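You operate a simulated robot arm through the tools that you are given. There is no shell and no other tool. Be economical: measure what you need, move in short steps, check, and stop when the job is done.

You run a simulated robot arm. Do the job below in one go: nothing can be reset, and whatever is moved stays where it is left.

Task
Soap the teal brush, scrub the black tray's stain off and stand the tray on the drain rack.
Fine: soap from the pump; brush into the sink; the blue brush stays.
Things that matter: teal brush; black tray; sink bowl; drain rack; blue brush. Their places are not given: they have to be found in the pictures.

Only the result counts: the job must be done as asked and must still hold three seconds after the hand-in. Knocking over, shifting, dropping, spilling or breaking anything else fails it.

Robot
A 6-joint arm with a two-finger parallel gripper, fixed in place. Base frame: the origin is at the foot of the arm, x ahead of it, y to its left, z up; the work surface is at about z = 920. Lengths are in mm, angles in degrees, forces in N, time in s.
With the tool pointing down near the work surface it reaches from about 300 to 700 mm from the base axis. Its first joint turns from -166.0 to 166.0 degrees. Payload 4.1 kg.
Tool frame: the origin (TCP) lies between the finger pads and is the grasp point; the fingertips stand 23 mm ahead of it; z points along the fingers, y is the line along which they close. The gripper opens to 94 mm. The fingers are 38 mm wide and 10 mm thick; the gripper's body (54 by 96 mm) begins 39 mm behind the TCP.
Orientation is that of the tool frame in the base frame, as a unit quaternion [x, y, z, w]. With the fingers straight down and closing along the base's y, the tool's x points along the base's -x, its y along +y and its z along -z.

Tools
- The arm moves only by the tool jog_arm. Its argument "moves" is a list of rows, each a list of 3 entries, a list of its own where there are three numbers: the shift along the tool's x, y, z in units of 20 mm (1.0 is 20 mm), then the turn, a rotation vector about the tool's x, y, z in units of 5 degrees (1.0 is 5 degrees), then the opening in per cent of the stroke, from 0 (shut) to 100 (fully open). In form: [[[tx, ty, tz], [rx, ry, rz], fingers], ...]. A call has 1 to 8 rows; each row shifts and turns the commanded pose from where the row before left it, along the tool's axes as they then stand. A call with a number of a shift or a turn outside -1 to 1 is refused whole. Rows are played at 5 a second. More than 50 mm and 8.6 degrees between two rows, or a gripper value outside its range, and nothing of the call is played. A pose out of reach is approached as far as the arm can. The call stops where the force on the tool passes 40 N (or 10 N more than at its start, if that is more) or the arm is blocked; 0.2 s more then pass. Each finger travels about 45 mm/s and halts on what it meets, pressing with about 25 N; the grip force reading is that of the motor and also rises with nothing between the fingers. The clock runs only during rows and for 0.2 s after the last one: add rows that do not move to give the fingers time. The reply holds the time, the measured pose of the TCP, the force on the tool along the base axes, the opening and the grip force, in the units named above and with some noise.
- Cameras (640 x 400 px; columns grow to the right, rows downward): "scene" is fixed at [400.1, 649.6, 1729.5]; the picture's right is [-0.99, 0.10, 0.00], its down [0.09, 0.85, -0.52] and it looks along [-0.05, -0.51, -0.86] (base axes); focal length 271 px, centre (320, 200). "wrist" rides on the gripper at [-39, 0, -44] in the tool frame; the picture's right is [0.00, -1.00, 0.00], its down [0.97, 0.00, -0.24] and it looks along [0.24, 0.00, 0.97] (tool axes); focal length 218 px, centre (320, 200).
- snapshot(camera): a new picture of that camera. The clock stands still meanwhile.
- lift_body(by): slides the trunk up (or, below 0, down) by that many mm; the arm rides with it, the base frame stays. It gives what a move gives, with no picture.
- point_at(camera, pixels): there is no depth. For up to 12 entries [column, row, z] of the newest picture of that camera ("zoom" is the newest enlarged one), the place [x, y] in the base frame at which the ray of that pixel passes the height z, good to about 3 mm. The clock stands still meanwhile.
- close_up(camera, box): a new picture of the part [left, top, right, bottom] of that camera's present view, enlarged. The clock stands still meanwhile.
- hand_in(): hands the job in; it is judged then, once.

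Keep the steps short. Do not move on a guess: measure, check each grasp and each placing, and mend mistakes. In all there are 80 turns and 46 pictures (those below and enlarged ones count). Leave the gripper open and the arm clear of the work at the hand-in unless told otherwise, and finish with a single line.

The tools are called as name(argument=value, ...) on one line, values as JSON. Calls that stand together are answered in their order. jog_arm: Moves the arm, as the interface text tells. Its arguments: {"type":"object","properties":{"moves":{"type":"array","items":{"type":"array"}}},"required":["moves"]} The other tools are called the same way: lift_body (by) slides the trunk up or down; snapshot (camera) takes a picture; point_at (camera, pixels) gives the place at which the rays of pixels pass given heights; close_up (camera, box) takes an enlarged picture of a part of a camera's view; hand_in () hands the job in.

At the start:

```text
clock: 0.0
eef_pos: [283.7, 89.6, 1328.5]
orientation: [0.0, 1.0, 0.0, 0.0]
force: [0.2, -0.7, 0.6]
grip_width: 94.2
grip_force: 0.2
trunk travel left (down, up): [-475.0, 115.0]
```

scene: 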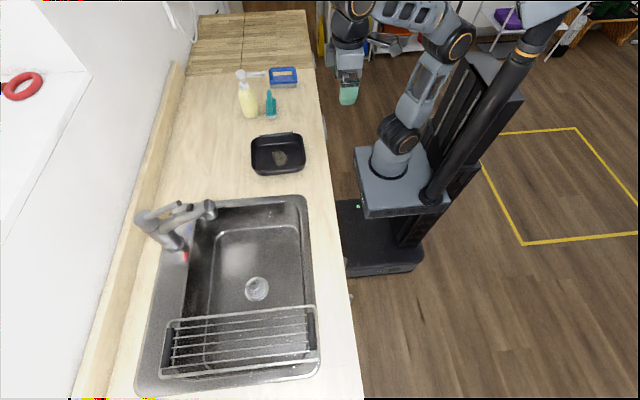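
wrist: 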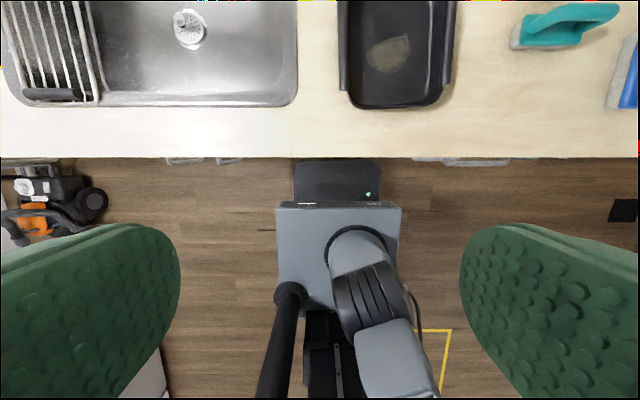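

I see the pump near (247,95), teal brush (271,104), blue brush (284,76), tray (278,154), sink and rack below. I'll enlarge these areas first.

close_up(camera="scene", box=[220, 55, 320, 117])

close_up(camera="scene", box=[120, 180, 360, 400])

point_at(camera="scene", pixels=[[252, 118, 920], [241, 73, 1080], [266, 73, 1080], [271, 117, 920], [251, 175, 920], [305, 173, 920], [301, 133, 960], [252, 137, 960], [256, 288, 760], [160, 377, 930], [318, 365, 930], [316, 306, 930]])

```text
6.40 times, centred on (270, 86) of scene
```

zoom: 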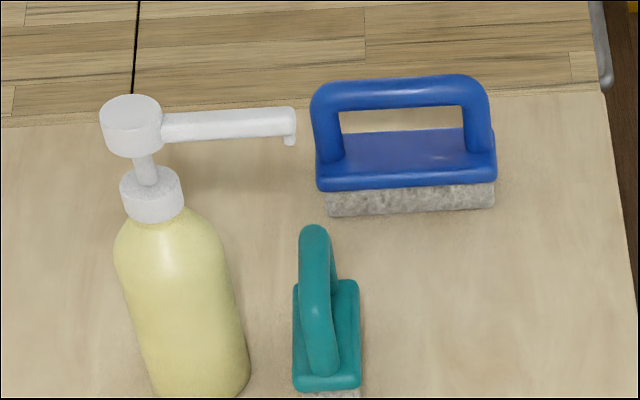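

```text
1.82 times, centred on (240, 290) of scene
```

zoom: 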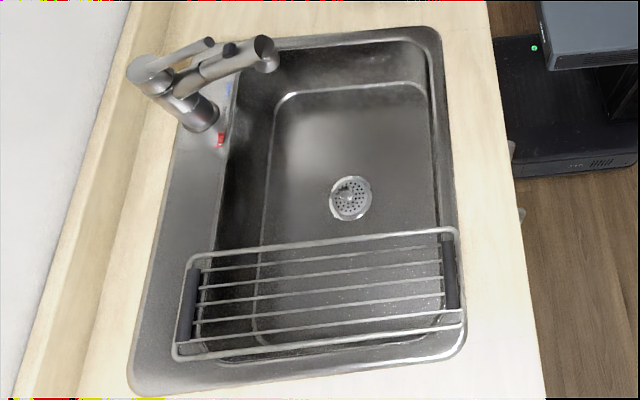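

```text
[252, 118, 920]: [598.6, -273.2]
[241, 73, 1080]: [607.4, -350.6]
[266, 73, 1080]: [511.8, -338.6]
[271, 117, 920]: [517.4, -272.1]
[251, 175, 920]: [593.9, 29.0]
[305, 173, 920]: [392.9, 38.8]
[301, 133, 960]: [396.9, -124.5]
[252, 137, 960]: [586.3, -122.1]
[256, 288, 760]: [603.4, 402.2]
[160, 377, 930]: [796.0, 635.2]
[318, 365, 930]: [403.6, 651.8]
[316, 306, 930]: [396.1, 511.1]
```

The pump's nozzle reaches about over the teal brush. I'll move high over this area for a better wrist view.

jog_arm(moves=[[[-1, -1, 0], [0, 0, 0], 100], [[-1, -1, 0], [0, 0, 0], 100], [[-1, -1, 0], [0, 0, 0], 100], [[-1, -1, 0], [0, 0, 0], 100], [[-1, -1, 0], [0, 0, 0], 100], [[-1, -1, 0], [0, 0, 0], 100], [[-1, -1, 0], [0, 0, 0], 100], [[-1, -1, 0], [0, 0, 0], 100]])

jog_arm(moves=[[[0, -1, 0], [0, 0, 0], 100], [[0, -1, 0], [0, 0, 0], 100], [[0, -1, 0], [0, 0, 0], 100], [[0, -1, 0], [0, 0, 0], 100], [[0, -1, 0], [0, 0, 0], 100], [[0, -1, 0], [0, 0, 0], 100], [[0, -1, 0], [0, 0, 0], 100], [[0, -1, 0], [0, 0, 0], 100]])

snapshot(camera="wrist")

```text
clock: 1.8
eef_pos: [444.2, -69.9, 1329.1]
orientation: [0.001, 1.0, 0.0, -0.001]
force: [0.1, -0.1, -1.0]
grip_width: 93.9
grip_force: 0.1
trunk travel left (down, up): [-475.0, 115.0]
```

```text
clock: 3.6
eef_pos: [438.9, -228.6, 1319.9]
orientation: [-0.001, 1.0, -0.001, 0.001]
force: [0.1, -0.6, 0.7]
grip_width: 94.0
grip_force: 0.2
out of reach, approached as far as the arm can: row 7, 8
trunk travel left (down, up): [-475.0, 115.0]
```

```text
41 pictures are left
```

wrist: 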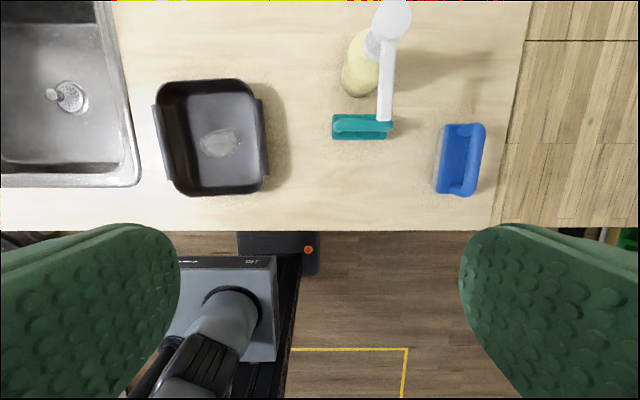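

Clear view. I'll measure the brush, nozzle, bottle, tray and sink from this wrist picture.

point_at(camera="wrist", pixels=[[332, 139, 945], [384, 139, 945], [333, 114, 945], [391, 125, 945], [384, 120, 1095], [393, 18, 1110], [361, 80, 920], [344, 85, 920], [437, 192, 945], [441, 128, 945], [219, 143, 925], [267, 180, 950]])

close_up(camera="wrist", box=[310, 60, 510, 210])

close_up(camera="wrist", box=[130, 60, 290, 210])

```text
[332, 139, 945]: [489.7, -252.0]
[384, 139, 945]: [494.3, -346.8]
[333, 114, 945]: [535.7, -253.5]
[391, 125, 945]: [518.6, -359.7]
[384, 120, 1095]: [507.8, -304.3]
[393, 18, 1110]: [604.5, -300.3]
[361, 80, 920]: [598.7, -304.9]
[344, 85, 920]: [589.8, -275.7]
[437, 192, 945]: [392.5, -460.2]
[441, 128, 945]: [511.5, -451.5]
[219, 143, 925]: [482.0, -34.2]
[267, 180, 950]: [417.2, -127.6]
```

```text
2.67 times, centred on (410, 135) of wrist
```

zoom: 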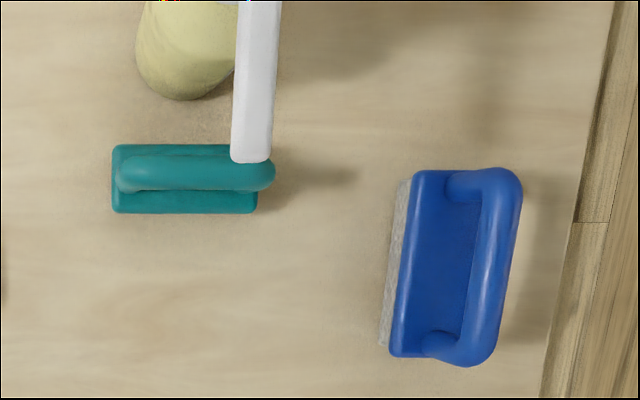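

```text
2.67 times, centred on (210, 135) of wrist
```

zoom: 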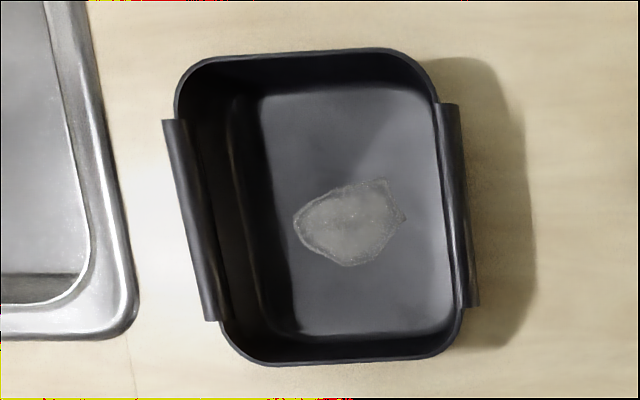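

The nozzle tip (508,-304) already stands over the teal brush (centre about 513,-300), so pressing the pump head at about (604,-300) should soap it. I'll shut the fingers and go lower, closer.

jog_arm(moves=[[[0, 0, 1], [0, 0, 0], 0], [[0, 0, 1], [0, 0, 0], 0], [[0, 0, 1], [0, 0, 0], 0], [[0, 0, 1], [0, 0, 0], 0], [[0, -1, 1], [0, 0, 0], 0], [[-1, -1, 1], [0, 0, 0], 0], [[-1, -1, 0], [0, 0, 0], 0], [[-1, -0.5, 0], [0, 0, 0], 0]])

snapshot(camera="wrist")

```text
clock: 5.4
eef_pos: [499.7, -298.5, 1199.0]
orientation: [0.001, 1.0, 0.0, 0.0]
force: [-0.8, -0.1, 0.4]
grip_width: 0.2
grip_force: 24.9
trunk travel left (down, up): [-475.0, 115.0]
```

```text
38 pictures are left
```

wrist: 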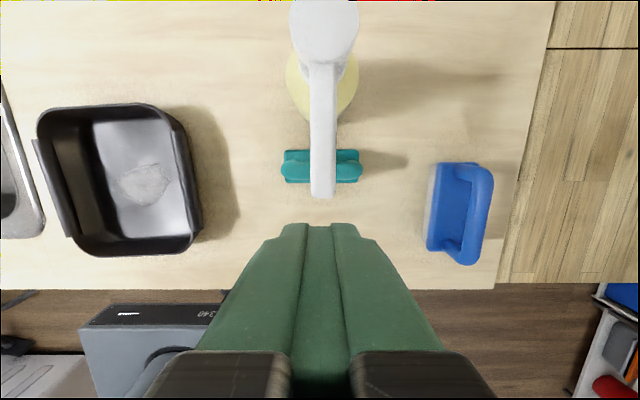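

I measure the head, spout and brush again from here to fix their heights by comparing with the earlier picture.

point_at(camera="wrist", pixels=[[324, 28, 1110], [324, 28, 1090], [322, 190, 1095], [322, 190, 1075], [285, 150, 945], [360, 183, 945], [285, 150, 960], [360, 183, 960], [321, 170, 980], [321, 110, 930]])

point_at(camera="scene", pixels=[[240.3, 72.2, 1110], [240.3, 72.2, 1090], [265.3, 73.5, 1100], [265.3, 73.5, 1080], [268.9, 91.5, 990], [268.9, 91.5, 970], [270.8, 99, 945], [270.8, 99, 955], [271.5, 115.5, 945], [284, 76, 970], [284, 76, 990]])

```text
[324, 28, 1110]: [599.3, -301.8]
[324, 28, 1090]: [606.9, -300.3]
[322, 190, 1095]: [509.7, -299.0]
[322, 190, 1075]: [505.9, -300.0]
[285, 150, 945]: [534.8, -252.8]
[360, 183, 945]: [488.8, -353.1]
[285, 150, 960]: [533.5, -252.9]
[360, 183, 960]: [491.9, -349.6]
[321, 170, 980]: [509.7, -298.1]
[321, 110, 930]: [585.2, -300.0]
```

```text
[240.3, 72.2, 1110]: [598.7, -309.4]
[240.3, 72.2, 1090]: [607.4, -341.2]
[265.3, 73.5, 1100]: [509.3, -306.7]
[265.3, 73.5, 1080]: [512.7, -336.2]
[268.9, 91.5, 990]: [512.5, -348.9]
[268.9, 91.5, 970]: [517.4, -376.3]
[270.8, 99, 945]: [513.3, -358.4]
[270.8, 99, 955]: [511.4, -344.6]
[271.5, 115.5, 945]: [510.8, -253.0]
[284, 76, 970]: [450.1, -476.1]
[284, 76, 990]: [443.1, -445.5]
```

The head's centre is at (600,-301), top about z 1112; nozzle outlet (509,-300). I'll go over the head at the same height.

jog_arm(moves=[[[-1, 0, 0], [0, 0, 0], 0], [[-1, 0, 0], [0, 0, 0], 0], [[-1, 0, 0], [0, 0, 0], 0], [[-1, 0, 0], [0, 0, 0], 0], [[-1, -0.1, 0], [0, 0, 0], 0], [[0, 0, 1], [0, 0, 0], 0], [[0, 0, 0.9], [0, 0, 0], 0], [[0, 0, 0], [0, 0, 0], 0]])

close_up(camera="scene", box=[200, 40, 340, 128])

```text
clock: 7.2
eef_pos: [563.3, -279.6, 1138.0]
orientation: [-0.001, 1.0, 0.0, 0.0]
force: [0.2, 0.1, 0.3]
grip_width: 0.1
grip_force: 24.7
out of reach, approached as far as the arm can: row 2, 3, 4, 5
trunk travel left (down, up): [-475.0, 115.0]
```

```text
4.55 times, centred on (270, 84) of scene
```

zoom: 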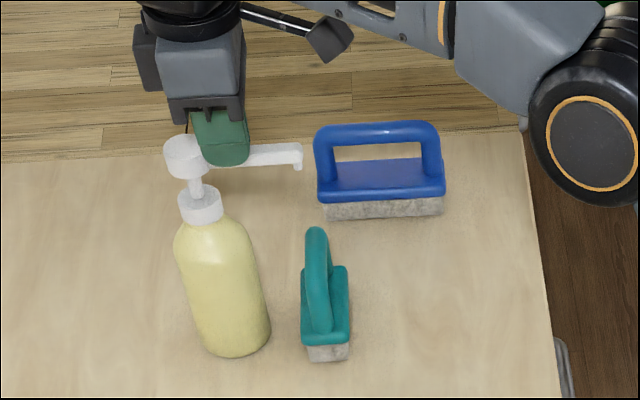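

The arm ran short of reach (TCP 563,-280). Raising the trunk gives reach at this height.

lift_body(by=110)

jog_arm(moves=[[[0, 0, 1], [0, 0, 0], 0], [[0, 0, 1], [0, 0, 0], 0], [[0, 0, 1], [0, 0, 0], 0], [[0, 0, 1], [0, 0, 0], 0], [[-0.9, -0.5, 0], [0, 0, 0], 0], [[-0.9, -0.57, 0], [0, 0, 0], 0], [[0, 0, 0], [0, 0, 0], 0]])

```text
clock: 8.6
eef_pos: [563.2, -277.9, 1248.3]
orientation: [0.0, 1.0, 0.0, 0.0]
force: [-0.3, -0.6, 1.0]
grip_width: 0.0
grip_force: 25.3
trunk travel left (down, up): [-585.0, 5.0]
```

```text
clock: 10.2
eef_pos: [599.7, -300.7, 1170.6]
orientation: [0.0, 1.0, 0.0, 0.001]
force: [-0.6, 0.0, 0.3]
grip_width: 0.0
grip_force: 25.0
trunk travel left (down, up): [-585.0, 5.0]
```

Exactly over the head (599.7,-300.7). I press down in small steps.

jog_arm(moves=[[[0, 0, 1], [0, 0, 0], 0], [[0, 0, 0.6], [0, 0, 0], 0], [[0, 0, 0.25], [0, 0, 0], 0], [[0, 0, 0.25], [0, 0, 0], 0], [[0, 0, 0.25], [0, 0, 0], 0], [[0, 0, 0], [0, 0, 0], 0]])

close_up(camera="scene", box=[200, 40, 340, 128])

```text
clock: 11.6
eef_pos: [599.7, -300.2, 1122.1]
orientation: [0.0, 1.0, -0.001, 0.002]
force: [1.8, -0.1, 8.9]
grip_width: 0.2
grip_force: 25.1
trunk travel left (down, up): [-585.0, 5.0]
```

```text
4.55 times, centred on (270, 84) of scene
```

zoom: 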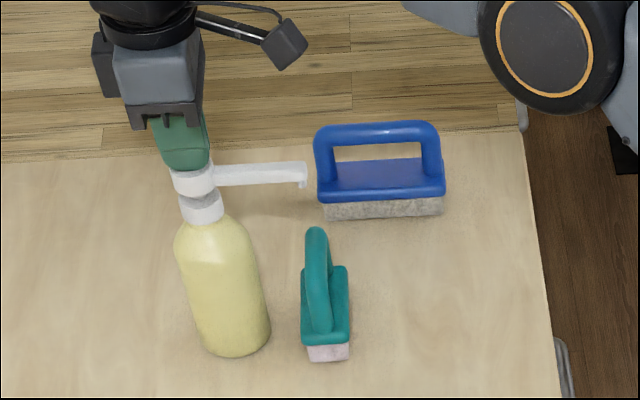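

The head is pressed by about 10 mm with 9 N and the bristles look paler and pinkish. I'll raise straight off and compare.

jog_arm(moves=[[[0, 0, -0.5], [0, 0, 0], 0], [[0, 0, -1], [0, 0, 0], 0], [[0, 0, -1], [0, 0, 0], 0], [[0, 0, -1], [0, 0, 0], 0], [[1, 0, 0], [0, 0, 0], 0], [[1, 0, 0], [0, 0, 0], 50], [[1, 0, 0], [0, 0, 0], 50], [[1, 0, 0], [0, 0, 0], 50]])

close_up(camera="scene", box=[230, 70, 310, 120])

```text
clock: 13.4
eef_pos: [518.0, -300.7, 1192.5]
orientation: [0.0, 1.0, 0.001, 0.0]
force: [-0.1, 0.0, -0.3]
grip_width: 46.7
grip_force: 0.1
trunk travel left (down, up): [-585.0, 5.0]
```

```text
8.00 times, centred on (270, 95) of scene
```

zoom: 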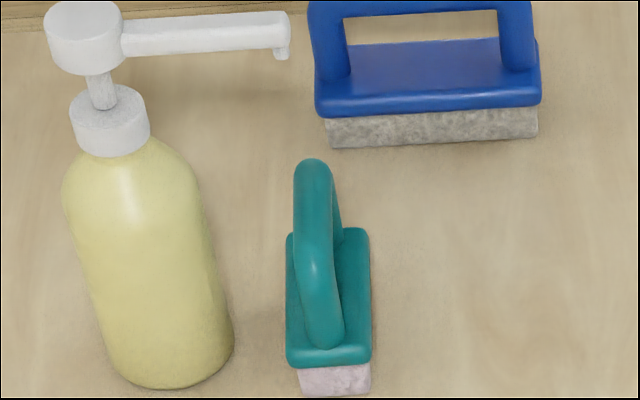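

The bristles are now visibly soapy. To grip the handle clear of the nozzle I'll turn the tool so it closes along x, then tilt it so that the wrist leans to +y. First the yaw.

jog_arm(moves=[[[0, 0, 0], [0, 0, -1], 50], [[0, 0, 0], [0, 0, -1], 50], [[0, 0, 0], [0, 0, -1], 50], [[0, 0, 0], [0, 0, -1], 50], [[0, 0, 0], [0, 0, -1], 50], [[0, 0, 0], [0, 0, -1], 50], [[0, 0, 0], [0, 0, -1], 50], [[0, 0, 0], [0, 0, -1], 50]])

jog_arm(moves=[[[0, 0, 0], [0, 0, -1], 50], [[0, 0, 0], [0, 0, -1], 50], [[0, 0, 0], [0, 0, -1], 50], [[0, 0, 0], [0, 0, -1], 50], [[0, 0, 0], [0, 0, -1], 50], [[0, 0, 0], [0, 0, -1], 50], [[0, 0, 0], [0, 0, -1], 50], [[0, 0, 0], [0, 0, -1], 50]])

jog_arm(moves=[[[0, 0, 0], [0, 0, -1], 50], [[0, 0, 0], [0, 0, -1], 50], [[-1, 0, 0], [0, 0, 0], 50], [[-1, 0, 0], [0, 0, 0], 50], [[-1, 0, 0], [0, 0, 0], 50], [[-1, 0, 0], [0, 0, 0], 50], [[0, 0, 0], [0, 1, 0], 50], [[0, 0, 0], [0, 1, 0], 50]])

```text
clock: 15.2
eef_pos: [519.6, -300.5, 1191.6]
orientation: [-0.343, 0.939, 0.0, 0.0]
force: [-0.7, -0.2, 0.2]
grip_width: 46.8
grip_force: 0.1
trunk travel left (down, up): [-585.0, 5.0]
```

```text
clock: 17.0
eef_pos: [518.7, -301.7, 1191.5]
orientation: [-0.643, 0.766, 0.0, 0.0]
force: [0.6, -0.8, 0.5]
grip_width: 47.1
grip_force: 0.1
trunk travel left (down, up): [-585.0, 5.0]
```

```text
clock: 18.8
eef_pos: [519.8, -219.1, 1189.9]
orientation: [0.705, -0.704, 0.062, 0.061]
force: [0.3, -0.3, -0.4]
grip_width: 47.1
grip_force: 0.0
trunk travel left (down, up): [-585.0, 5.0]
```

Tilting the remaining 25°, then going down to a stand-off point about (512,-229,1054).

jog_arm(moves=[[[0, 0, 0], [0, 1, 0], 50], [[0, 0, 0], [0, 1, 0], 50], [[0, 0, 0], [0, 1, 0], 50], [[0, 0, 0], [0, 1, 0], 50], [[0, 0.35, 0], [0, 1, 0], 50]])

jog_arm(moves=[[[-0.583, 0, 0.976], [0, 0, 0], 50], [[-0.583, 0, 0.976], [0, 0, 0], 50], [[-0.583, 0, 0.976], [0, 0, 0], 50], [[-0.583, 0, 0.976], [0, 0, 0], 50], [[-0.583, 0, 0.976], [0, 0, 0], 50], [[-0.583, 0, 0.976], [0, 0, 0], 50]])

snapshot(camera="wrist")

snapshot(camera="scene")

```text
clock: 20.0
eef_pos: [512.0, -221.1, 1190.4]
orientation: [-0.674, 0.674, -0.215, -0.213]
force: [0.3, -0.2, 0.1]
grip_width: 46.8
grip_force: 0.1
trunk travel left (down, up): [-585.0, 5.0]
```

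```text
clock: 21.4
eef_pos: [512.5, -230.0, 1054.6]
orientation: [-0.674, 0.675, -0.212, -0.212]
force: [0.0, 0.4, -0.2]
grip_width: 47.1
grip_force: 0.0
trunk travel left (down, up): [-585.0, 5.0]
```

```text
34 pictures are left
```

wrist: 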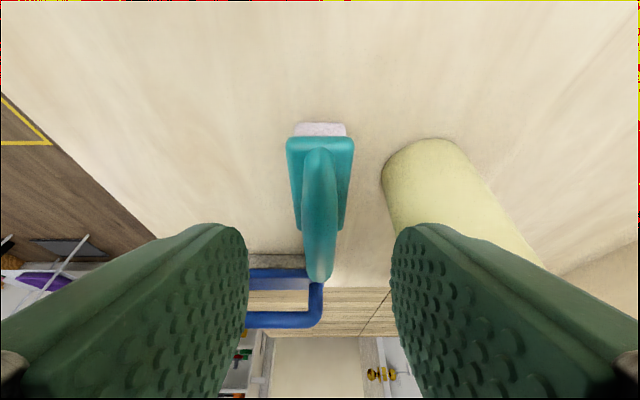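

```text
33 pictures are left
```

scene: 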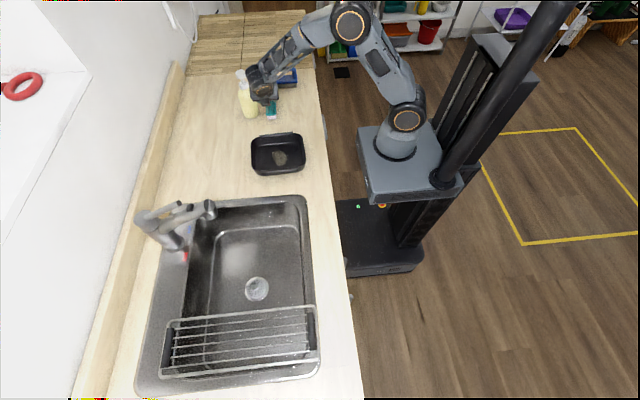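

The handle is centred between the fingers at column 320 and the bottle clears the right finger. Advancing 80 mm along the tool, then closing.

jog_arm(moves=[[[0, 0, 1], [0, 0, 0], 50], [[0, 0, 1], [0, 0, 0], 50], [[0, 0, 1], [0, 0, 0], 50], [[0, 0, 0.9], [0, 0, 0], 50], [[0, 0, 0], [0, 0, 0], 50]])

snapshot(camera="wrist")

close_up(camera="scene", box=[220, 50, 320, 122])

```text
clock: 22.6
eef_pos: [512.0, -274.7, 990.4]
orientation: [-0.674, 0.674, -0.213, -0.212]
force: [-2.2, 0.4, 3.0]
grip_width: 47.0
grip_force: 0.0
trunk travel left (down, up): [-585.0, 5.0]
```

```text
32 pictures are left
```

wrist: 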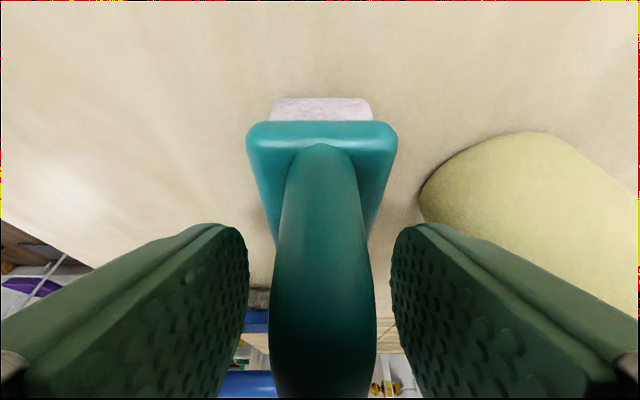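

```text
5.56 times, centred on (270, 86) of scene
```

zoom: 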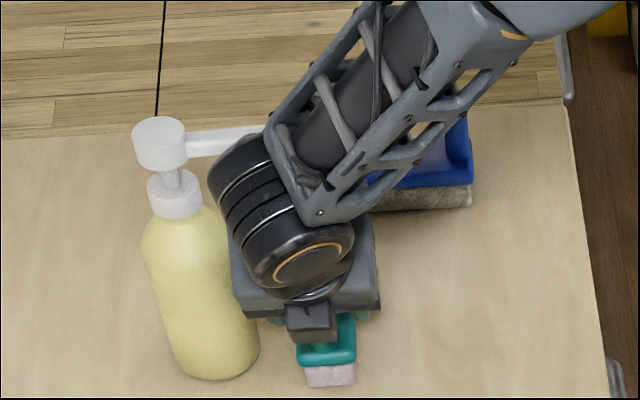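

The handle sits between the pads; pump not moved. Closing the fingers.

jog_arm(moves=[[[0, 0, 0], [0, 0, 0], 30], [[0, 0, 0], [0, 0, 0], 0], [[0, 0, 0], [0, 0, 0], 0], [[0, 0, 0], [0, 0, 0], 0], [[0, 0, 0], [0, 0, 0], 0]])

```text
clock: 23.8
eef_pos: [511.1, -275.1, 991.8]
orientation: [0.675, -0.674, 0.212, 0.213]
force: [-2.2, 0.1, 2.2]
grip_width: 19.4
grip_force: 24.7
trunk travel left (down, up): [-585.0, 5.0]
```

Held: 19.4 mm wide. Lift 30 mm straight up, then slide toward +y out from under the nozzle, and rise.

jog_arm(moves=[[[0.574, 0, -0.819], [0, 0, 0], 0], [[0.287, 0, -0.41], [0, 0, 0], 0], [[-0.819, 0, -0.574], [0, 0, 0], 0], [[-0.819, 0, -0.574], [0, 0, 0], 0], [[-0.819, 0, -0.574], [0, 0, 0], 0], [[-0.819, 0, -0.574], [0, 0, 0], 0], [[-0.819, 0, -0.574], [0, 0, 0], 0], [[0.574, 0, -0.819], [0, 0, 0], 0]])

close_up(camera="scene", box=[220, 60, 340, 190])

```text
clock: 25.6
eef_pos: [512.0, -174.1, 1041.4]
orientation: [0.675, -0.674, 0.213, 0.212]
force: [-0.4, 0.0, -0.9]
grip_width: 19.4
grip_force: 25.0
trunk travel left (down, up): [-585.0, 5.0]
```

```text
3.08 times, centred on (280, 125) of scene
```

zoom: 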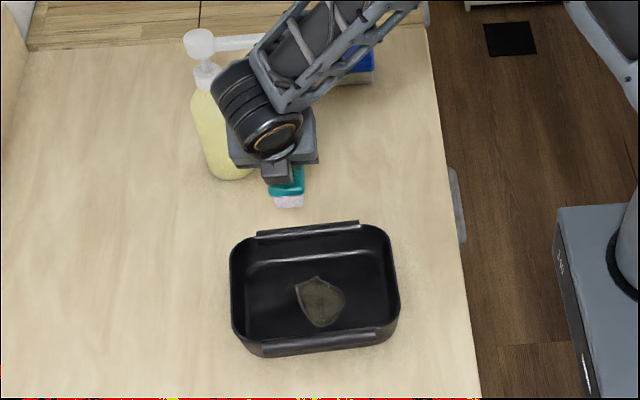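

The brush is held level and free. Measuring the tray and stain in this enlargement.

point_at(camera="zoom", pixels=[[320, 301, 926], [296, 285, 926], [345, 297, 926], [322, 328, 926], [312, 276, 926], [260, 232, 965], [360, 223, 965], [265, 352, 965], [380, 341, 965], [246, 263, 926], [387, 250, 926], [260, 356, 920]])

```text
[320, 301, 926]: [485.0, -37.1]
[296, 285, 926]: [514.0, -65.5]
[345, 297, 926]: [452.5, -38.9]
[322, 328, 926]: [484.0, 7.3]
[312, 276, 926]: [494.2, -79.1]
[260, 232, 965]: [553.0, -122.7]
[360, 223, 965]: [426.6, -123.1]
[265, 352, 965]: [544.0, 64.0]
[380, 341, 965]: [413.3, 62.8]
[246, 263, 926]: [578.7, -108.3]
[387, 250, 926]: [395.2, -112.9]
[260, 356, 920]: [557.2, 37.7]
```

Stain centre about (484,-37), tray inside roughly x 400–575, y -105…+20. I carry the brush over the stain (TCP about 484,-12,1060).

jog_arm(moves=[[[-0.75, 0.175, -0.672], [0, 0, 0], 0], [[-0.75, 0.175, -0.672], [0, 0, 0], 0], [[-0.75, 0.175, -0.672], [0, 0, 0], 0], [[-0.75, 0.175, -0.672], [0, 0, 0], 0], [[-0.75, 0.175, -0.672], [0, 0, 0], 0], [[-0.75, 0.175, -0.672], [0, 0, 0], 0], [[-0.75, 0.175, -0.672], [0, 0, 0], 0], [[-0.75, 0.175, -0.672], [0, 0, 0], 0]])

close_up(camera="scene", box=[220, 90, 340, 190])

snapshot(camera="wrist")

```text
clock: 27.4
eef_pos: [483.6, -15.1, 1061.6]
orientation: [0.675, -0.674, 0.213, 0.212]
force: [-0.2, -0.5, 0.0]
grip_width: 19.5
grip_force: 25.0
trunk travel left (down, up): [-585.0, 5.0]
```

```text
4.00 times, centred on (280, 140) of scene
```

zoom: 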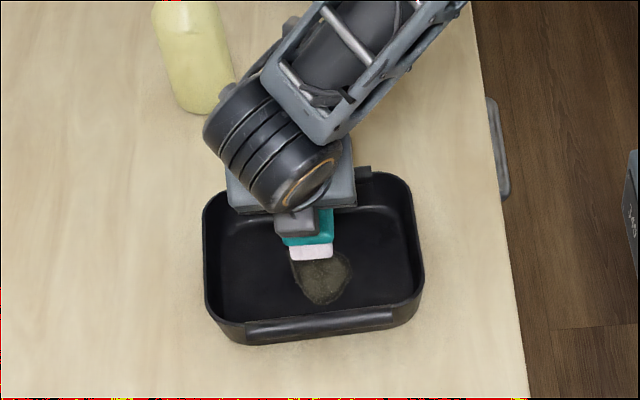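

```text
28 pictures are left
```

wrist: 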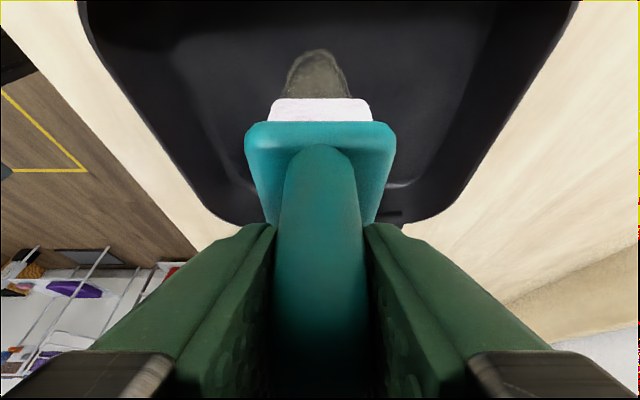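

Centred on the stain. Lowering 60 mm to just above the floor, then small steps to contact.

jog_arm(moves=[[[-0.574, 0, 0.819], [0, 0, 0], 0], [[-0.574, 0, 0.819], [0, 0, 0], 0], [[-0.574, 0, 0.819], [0, 0, 0], 0], [[-0.115, 0, 0.164], [0, 0, 0], 0], [[0, 0, 0], [0, 0, 0], 0]])

jog_arm(moves=[[[-0.057, 0, 0.082], [0, 0, 0], 0], [[-0.057, 0, 0.082], [0, 0, 0], 0], [[0, 0, 0], [0, 0, 0], 0]])

```text
clock: 28.6
eef_pos: [484.7, -15.8, 996.5]
orientation: [0.675, -0.674, 0.213, 0.213]
force: [0.6, 0.5, -0.5]
grip_width: 19.6
grip_force: 25.4
trunk travel left (down, up): [-585.0, 5.0]
```

```text
clock: 29.4
eef_pos: [483.9, -14.4, 992.6]
orientation: [-0.674, 0.674, -0.214, -0.212]
force: [4.4, -1.4, 19.1]
grip_width: 19.9
grip_force: 25.0
trunk travel left (down, up): [-585.0, 5.0]
```

Contact at 19 N. I ease it by 1 mm and scrub along x: ±20 mm.

jog_arm(moves=[[[0.029, 0, -0.041], [0, 0, 0], 0], [[0, 0.5, 0], [0, 0, 0], 0], [[0, 0.5, 0], [0, 0, 0], 0], [[0, -0.5, 0], [0, 0, 0], 0], [[0, -0.5, 0], [0, 0, 0], 0], [[0, -0.5, 0], [0, 0, 0], 0], [[0, -0.5, 0], [0, 0, 0], 0], [[0, 0.5, 0], [0, 0, 0], 0]])

close_up(camera="scene", box=[220, 90, 340, 190])

```text
clock: 31.2
eef_pos: [494.0, -14.1, 993.5]
orientation: [0.675, -0.673, 0.214, 0.212]
force: [1.1, 0.1, 7.8]
grip_width: 19.9
grip_force: 25.2
trunk travel left (down, up): [-585.0, 5.0]
```

```text
4.00 times, centred on (280, 140) of scene
```

zoom: 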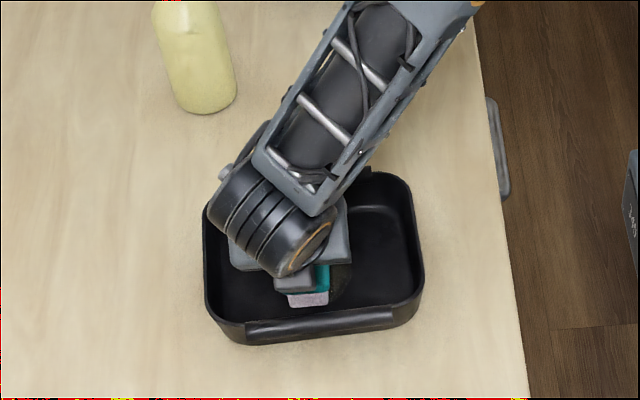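

Tray stayed put, force 8 N. More strokes in x with a y shift of +12, then back to -12.

jog_arm(moves=[[[-0.49, 0.5, -0.344], [0, 0, 0], 0], [[0, 0.7, 0], [0, 0, 0], 0], [[0, 0.3, 0], [0, 0, 0], 0], [[0, -0.8, 0], [0, 0, 0], 0], [[0, -0.8, 0], [0, 0, 0], 0], [[0, -0.4, 0], [0, 0, 0], 0], [[0.49, 0.5, 0.344], [0, 0, 0], 0], [[0, 0.5, 0], [0, 0, 0], 0]])

jog_arm(moves=[[[0.37, 0.3, 0.258], [0, 0, 0], 0], [[0, 0.7, 0], [0, 0, 0], 0], [[0, -0.7, 0], [0, 0, 0], 0], [[0, -0.7, 0], [0, 0, 0], 0], [[0, -0.6, 0], [0, 0, 0], 0], [[-0.37, 0.5, -0.258], [0, 0, 0], 0], [[0, 0.5, 0], [0, 0, 0], 0], [[0, 0.3, 0], [0, 0, 0], 0]])

close_up(camera="scene", box=[220, 90, 340, 190])

```text
clock: 33.0
eef_pos: [484.6, -14.3, 992.8]
orientation: [-0.674, 0.674, -0.213, -0.213]
force: [1.9, 0.1, 5.4]
grip_width: 19.7
grip_force: 24.7
trunk travel left (down, up): [-585.0, 5.0]
```

```text
clock: 34.8
eef_pos: [478.7, -14.1, 994.8]
orientation: [-0.674, 0.675, -0.213, -0.213]
force: [0.1, 0.2, -1.7]
grip_width: 19.4
grip_force: 25.2
trunk travel left (down, up): [-585.0, 5.0]
```

```text
4.00 times, centred on (280, 140) of scene
```

zoom: 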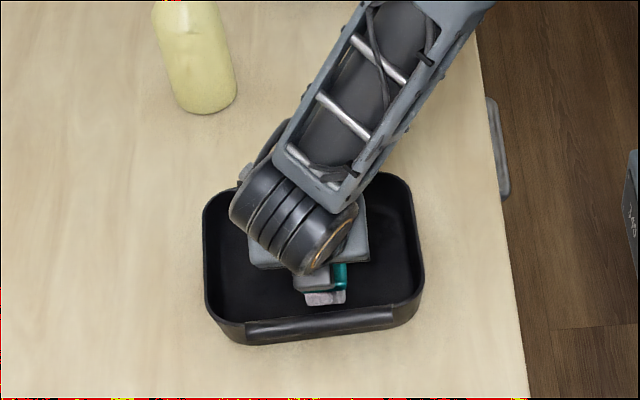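

No stain visible around the brush; contact is now lost. I raise 70 mm and look.

jog_arm(moves=[[[0.574, 0, -0.819], [0, 0, 0], 0], [[0.574, 0, -0.819], [0, 0, 0], 0], [[0.574, 0, -0.819], [0, 0, 0], 0], [[0.574, 0, -0.819], [0, 0, 0], 0], [[-0.819, 0, -0.574], [0, 0, 0], 0], [[-0.819, 0, -0.574], [0, 0, 0], 0], [[-0.819, 0, -0.574], [0, 0, 0], 0], [[-0.819, 0, -0.574], [0, 0, 0], 0]])

close_up(camera="scene", box=[220, 90, 340, 190])

snapshot(camera="wrist")

```text
clock: 36.6
eef_pos: [477.9, 65.6, 1073.8]
orientation: [0.675, -0.674, 0.212, 0.212]
force: [0.6, 1.1, -0.8]
grip_width: 19.8
grip_force: 24.9
trunk travel left (down, up): [-585.0, 5.0]
```

```text
4.00 times, centred on (280, 140) of scene
```

zoom: 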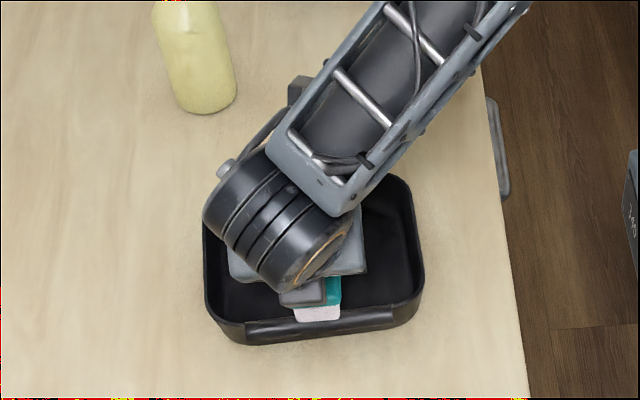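

```text
24 pictures are left
```

wrist: 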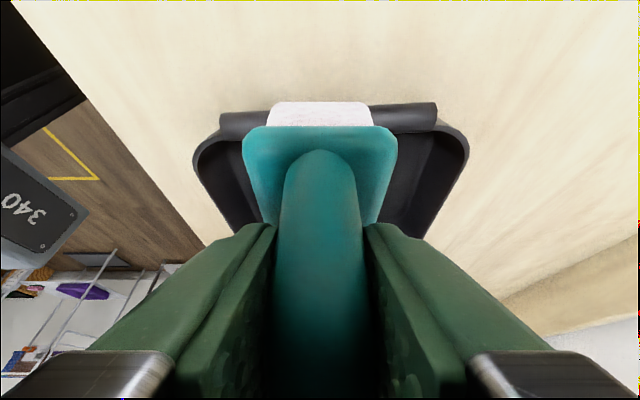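

View blocked by the arm. Moving on toward the sink by 160 mm, then looking again.

jog_arm(moves=[[[-0.819, 0, -0.574], [0, 0, 0], 0], [[-0.819, 0, -0.574], [0, 0, 0], 0], [[-0.819, 0, -0.574], [0, 0, 0], 0], [[-0.819, 0, -0.574], [0, 0, 0], 0], [[-0.819, 0, -0.574], [0, 0, 0], 0], [[-0.819, 0, -0.574], [0, 0, 0], 0], [[-0.819, 0, -0.574], [0, 0, 0], 0], [[-0.819, 0, -0.574], [0, 0, 0], 0]])

snapshot(camera="scene")

close_up(camera="scene", box=[230, 110, 330, 180])

```text
clock: 38.4
eef_pos: [477.8, 227.4, 1074.0]
orientation: [-0.674, 0.674, -0.213, -0.213]
force: [0.5, -0.7, -0.5]
grip_width: 19.6
grip_force: 24.7
trunk travel left (down, up): [-585.0, 5.0]
```

```text
23 pictures are left
```

scene: 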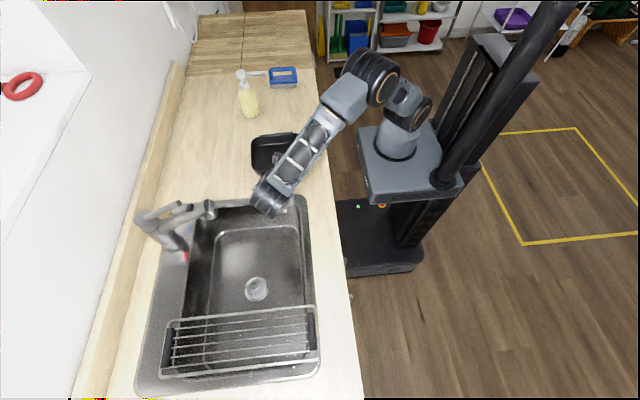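

```text
5.71 times, centred on (280, 145) of scene
```

zoom: 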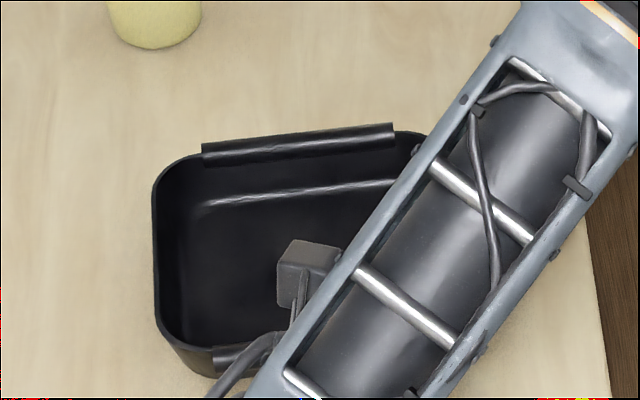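

Still partly hidden. I measure the sink and continue 100 mm further, also toward the sink.

point_at(camera="scene", pixels=[[225, 205, 920], [303, 200, 920], [312, 300, 920], [183, 345, 920], [217, 229, 740], [299, 227, 740], [302, 300, 740], [209, 209, 1050], [170, 322, 930], [165, 375, 930], [315, 307, 930], [318, 363, 930]])

jog_arm(moves=[[[-0.819, 0, -0.574], [0, 0, 0], 0], [[-0.819, 0, -0.574], [0, 0, 0], 0], [[-0.819, 0, -0.574], [0, 0, 0], 0], [[-0.819, 0, -0.574], [0, 0, 0], 0], [[-0.819, 0, -0.574], [0, 0, 0], 0]])

close_up(camera="scene", box=[200, 110, 360, 290])

snapshot(camera="wrist")

```text
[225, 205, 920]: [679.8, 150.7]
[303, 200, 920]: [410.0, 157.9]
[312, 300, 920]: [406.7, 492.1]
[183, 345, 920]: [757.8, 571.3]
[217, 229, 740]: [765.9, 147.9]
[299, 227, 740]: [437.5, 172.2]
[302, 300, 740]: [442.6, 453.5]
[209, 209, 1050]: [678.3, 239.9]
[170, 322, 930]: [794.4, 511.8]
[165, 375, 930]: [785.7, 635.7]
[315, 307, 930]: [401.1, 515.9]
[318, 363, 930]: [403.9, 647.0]
```

```text
clock: 39.6
eef_pos: [477.5, 327.3, 1073.1]
orientation: [-0.674, 0.675, -0.213, -0.214]
force: [-0.3, 0.4, -1.3]
grip_width: 19.6
grip_force: 25.0
trunk travel left (down, up): [-585.0, 5.0]
```

```text
2.22 times, centred on (280, 200) of scene
```

zoom: 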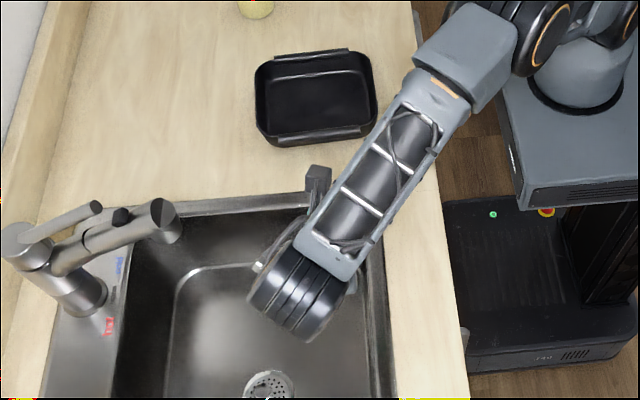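

```text
20 pictures are left
```

wrist: 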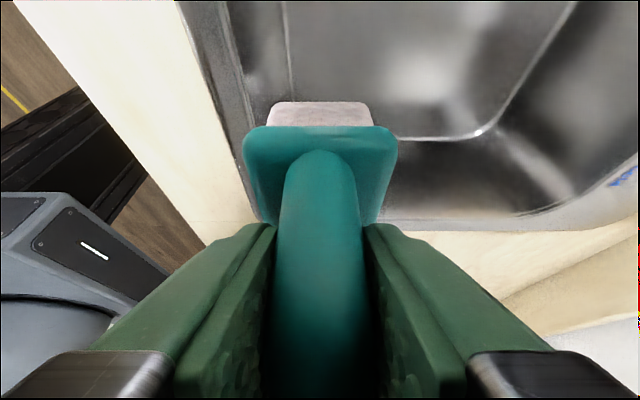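

The tray floor looks clean. One enlargement to be sure; and I begin lowering the brush into the basin at about (540,300).

close_up(camera="scene", box=[248, 128, 312, 178])

jog_arm(moves=[[[0.55, -0.8, 0.385], [0, 0, 0], 0], [[0.55, -0.8, 0.385], [0, 0, 0], 0], [[-0.574, -0.8, 0.819], [0, 0, 0], 0], [[-0.574, -0.75, 0.819], [0, 0, 0], 0], [[-0.574, 0, 0.819], [0, 0, 0], 0], [[-0.574, 0, 0.819], [0, 0, 0], 0], [[-0.574, 0, 0.819], [0, 0, 0], 0]])

close_up(camera="scene", box=[130, 60, 450, 400])

```text
8.00 times, centred on (280, 153) of scene
```

zoom: 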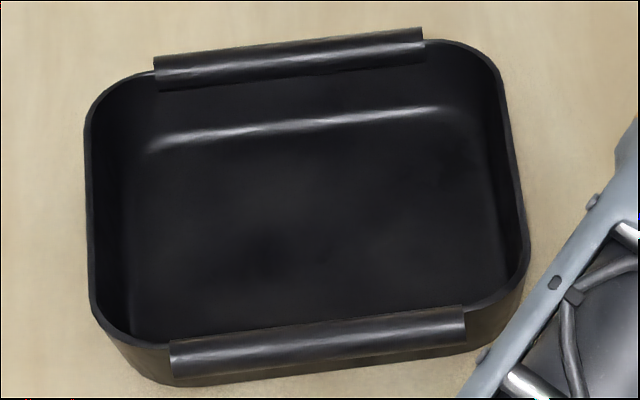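

```text
clock: 41.2
eef_pos: [540.9, 298.1, 974.3]
orientation: [-0.674, 0.674, -0.213, -0.213]
force: [0.1, -0.3, -1.3]
grip_width: 19.3
grip_force: 24.6
trunk travel left (down, up): [-585.0, 5.0]
```

```text
1.18 times, centred on (290, 230) of scene
```

zoom: 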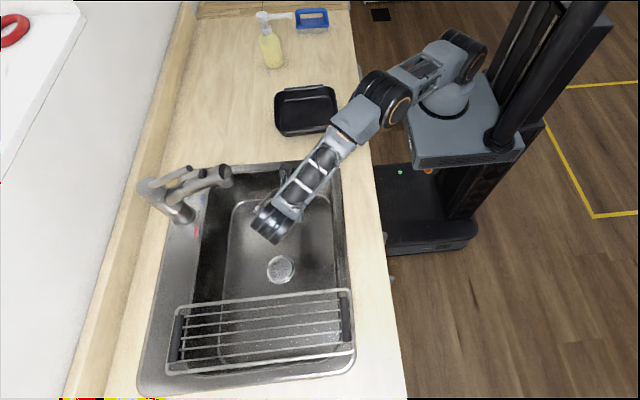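

The stain is gone. The forearm has room; lowering 120 mm more into the basin.

jog_arm(moves=[[[-0.574, 0, 0.819], [0, 0, 0], 0], [[-0.574, 0, 0.819], [0, 0, 0], 0], [[-0.574, 0, 0.819], [0, 0, 0], 0], [[-0.574, 0, 0.819], [0, 0, 0], 0], [[-0.574, 0, 0.819], [0, 0, 0], 0], [[-0.574, 0, 0.819], [0, 0, 0], 0]])

snapshot(camera="wrist")

close_up(camera="scene", box=[180, 110, 420, 260])

```text
clock: 42.6
eef_pos: [542.5, 299.9, 851.7]
orientation: [0.675, -0.674, 0.214, 0.212]
force: [0.2, -0.1, -0.4]
grip_width: 19.4
grip_force: 24.8
trunk travel left (down, up): [-585.0, 5.0]
```

```text
17 pictures are left
```

wrist: 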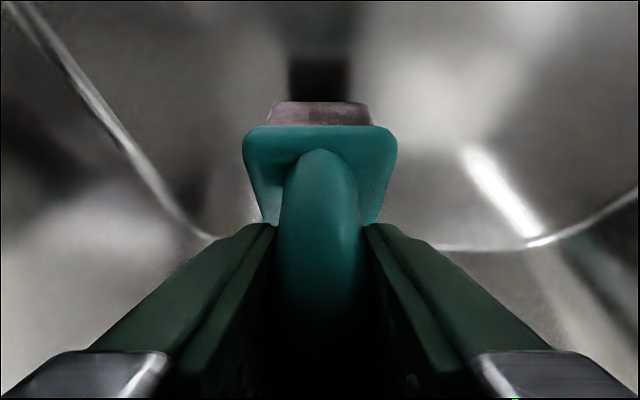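

```text
2.67 times, centred on (300, 185) of scene
```

zoom: 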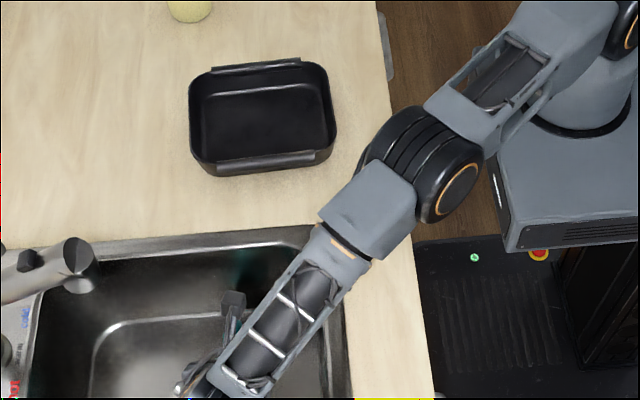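

Still clear everywhere. Lowering in 5 mm steps to contact with the basin floor.

jog_arm(moves=[[[-0.287, 0, 0.41], [0, 0, 0], 0], [[-0.144, 0, 0.205], [0, 0, 0], 0], [[-0.144, 0, 0.205], [0, 0, 0], 0], [[-0.086, 0, 0.123], [0, 0, 0], 0], [[0, 0, 0], [0, 0, 0], 0]])

```text
clock: 43.8
eef_pos: [541.7, 298.8, 830.4]
orientation: [0.675, -0.674, 0.213, 0.212]
force: [-0.7, 0.1, -1.3]
grip_width: 19.4
grip_force: 25.0
trunk travel left (down, up): [-585.0, 5.0]
```

jog_arm(moves=[[[-0.086, 0, 0.123], [0, 0, 0], 0], [[-0.086, 0, 0.123], [0, 0, 0], 0], [[-0.086, 0, 0.123], [0, 0, 0], 0], [[0, 0, 0], [0, 0, 0], 0]])

```text
clock: 44.8
eef_pos: [540.3, 298.8, 826.3]
orientation: [-0.674, 0.676, -0.214, -0.209]
force: [3.7, 3.5, 38.1]
grip_width: 19.8
grip_force: 24.8
trunk travel left (down, up): [-585.0, 5.0]
```

Contact with the floor (z 826). Easing 2 mm up, opening, then backing out along the tool axis.

jog_arm(moves=[[[0.069, 0, -0.098], [0, 0, 0], 0], [[0, 0, 0], [0, 0, 0], 30], [[0, 0, 0], [0, 0, 0], 50], [[0, 0, 0], [0, 0, 0], 50], [[0, 0, -1], [0, 0, 0], 50], [[0, 0, -1], [0, 0, 0], 50], [[0, 0, -1], [0, 0, 0], 50], [[0, 0, -1], [0, 0, 0], 50]])

snapshot(camera="wrist")

```text
clock: 46.6
eef_pos: [529.5, 338.6, 891.7]
orientation: [-0.674, 0.675, -0.212, -0.213]
force: [0.0, 0.4, -0.5]
grip_width: 47.1
grip_force: 0.0
out of reach, approached as far as the arm can: row 6, 7, 8
trunk travel left (down, up): [-585.0, 5.0]
```

```text
15 pictures are left
```

wrist: 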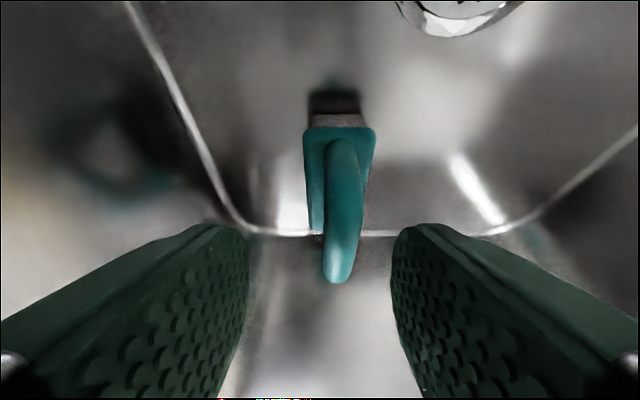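

The brush stands upright in the basin. Now I rise straight out.

jog_arm(moves=[[[0.574, 0.3, -0.819], [0, 0, 0], 50], [[0.574, 0.3, -0.819], [0, 0, 0], 50], [[0.574, 0.3, -0.819], [0, 0, 0], 50], [[0.574, 0.3, -0.819], [0, 0, 0], 50], [[0.574, 0.3, -0.819], [0, 0, 0], 50], [[0.574, 0.3, -0.819], [0, 0, 0], 50], [[0.574, 0.3, -0.819], [0, 0, 0], 50], [[0.574, 0.3, -0.819], [0, 0, 0], 50]])

jog_arm(moves=[[[0, 0, 0], [0, -1, 0], 50], [[0, 0, 0], [0, -1, 0], 50], [[0, 0, 0], [0, -1, 0], 50], [[0, 0, 0], [0, -1, 0], 50], [[0, 0, 0], [0, -1, 0], 50], [[0, 0, 0], [0, -1, 0], 50], [[0, 0, 0], [0, -1, 0], 50], [[0, 0, -1], [0, 0, 0], 50]])

snapshot(camera="wrist")

close_up(camera="scene", box=[140, 280, 340, 400])

```text
clock: 48.4
eef_pos: [481.5, 335.4, 1052.7]
orientation: [0.675, -0.674, 0.214, 0.213]
force: [0.0, 0.0, -0.7]
grip_width: 46.9
grip_force: 0.0
trunk travel left (down, up): [-585.0, 5.0]
```

```text
clock: 50.2
eef_pos: [481.8, 335.9, 1071.5]
orientation: [0.707, -0.707, 0.0, -0.001]
force: [-0.3, -0.5, 0.3]
grip_width: 46.9
grip_force: 0.0
trunk travel left (down, up): [-585.0, 5.0]
```

```text
14 pictures are left
```

wrist: 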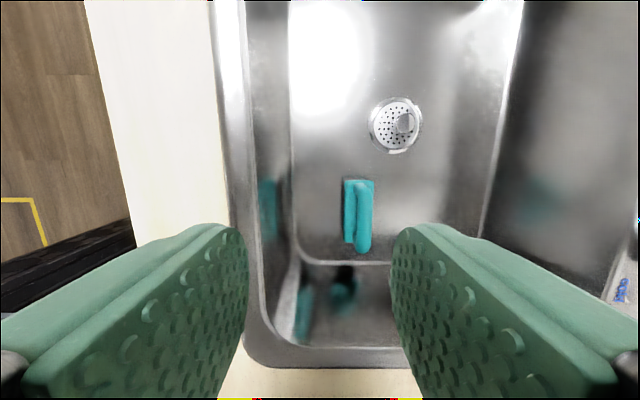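

```text
3.20 times, centred on (240, 340) of scene
```

zoom: 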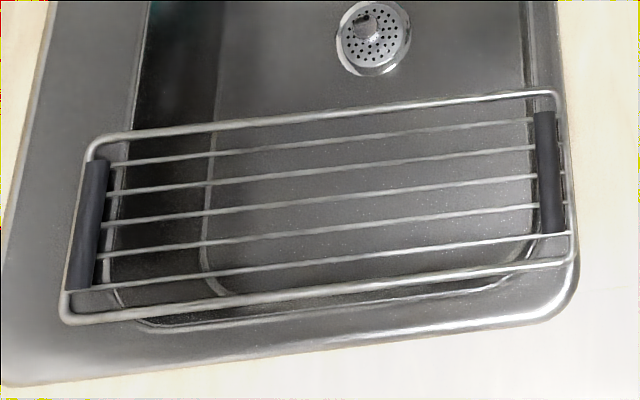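

The brush stands in the basin, seen at (358,215). I measure the rack in this enlargement.

point_at(camera="zoom", pixels=[[550, 96, 930], [90, 148, 930], [568, 264, 930], [65, 318, 930], [550, 96, 950], [90, 148, 950], [568, 264, 950], [65, 318, 950], [553, 230, 930], [545, 115, 930], [320, 215, 930], [320, 145, 930]])

```text
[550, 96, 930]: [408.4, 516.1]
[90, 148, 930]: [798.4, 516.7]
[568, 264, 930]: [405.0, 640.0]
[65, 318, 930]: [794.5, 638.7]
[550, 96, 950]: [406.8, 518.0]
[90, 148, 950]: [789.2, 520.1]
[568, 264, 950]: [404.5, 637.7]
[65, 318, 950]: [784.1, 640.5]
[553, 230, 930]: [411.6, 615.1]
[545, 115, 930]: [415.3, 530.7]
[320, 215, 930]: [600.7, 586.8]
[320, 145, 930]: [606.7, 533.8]
```

Rack frame: x 405–795, y 516–640. I'll grip the tray by its far (-y) handle, tool leaning back toward the base for reach. Turning the tool back by 90° while moving to -y.

jog_arm(moves=[[[1, 0, 0], [0, 0, 1], 60], [[0.996, -0.087, 0], [0, 0, 1], 60], [[0.985, -0.174, 0], [0, 0, 1], 60], [[0.966, -0.259, 0], [0, 0, 1], 60], [[0.94, -0.342, 0], [0, 0, 1], 60], [[0.906, -0.423, 0], [0, 0, 1], 60], [[0.866, -0.5, 0], [0, 0, 1], 60], [[0.819, -0.574, 0], [0, 0, 1], 60]])

jog_arm(moves=[[[0.766, -0.643, 0], [0, 0, 1], 60], [[0.707, -0.707, 0], [0, 0, 1], 60], [[0.643, -0.766, 0], [0, 0, 1], 60], [[0.574, -0.819, 0], [0, 0, 1], 60], [[0.5, -0.866, 0], [0, 0, 1], 60], [[0.423, -0.906, 0], [0, 0, 1], 60], [[0.342, -0.94, 0], [0, 0, 1], 60], [[0.259, -0.966, 0], [0, 0, 1], 60]])

jog_arm(moves=[[[0.174, -0.985, 0], [0, 0, 1], 60], [[0.087, -0.996, 0], [0, 0, 1], 60], [[0, -1, 0], [0, 0, 0], 60], [[0, -1, 0], [0, 0, 0], 60], [[0, -1, 0], [0, 0, 0], 60], [[0, -1, 0], [0, 0, 0], 60], [[0, 0, 0], [0, 0, 0], 60]])

snapshot(camera="wrist")

```text
clock: 52.0
eef_pos: [482.0, 172.9, 1072.6]
orientation: [-0.422, 0.907, 0.0, 0.0]
force: [0.5, 1.1, -0.2]
grip_width: 56.3
grip_force: 0.0
trunk travel left (down, up): [-585.0, 5.0]
```

```text
clock: 53.8
eef_pos: [482.3, 14.1, 1070.1]
orientation: [-0.087, 0.996, 0.0, -0.001]
force: [0.2, -0.7, -1.1]
grip_width: 56.3
grip_force: 0.0
trunk travel left (down, up): [-585.0, 5.0]
```

```text
clock: 55.4
eef_pos: [482.8, -103.4, 1071.8]
orientation: [0.0, 1.0, 0.0, 0.0]
force: [-0.1, 0.2, -0.1]
grip_width: 56.2
grip_force: 0.1
trunk travel left (down, up): [-585.0, 5.0]
```

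```text
12 pictures are left
```

wrist: 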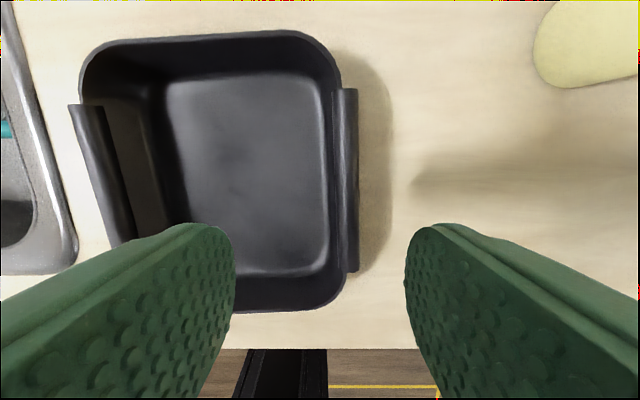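

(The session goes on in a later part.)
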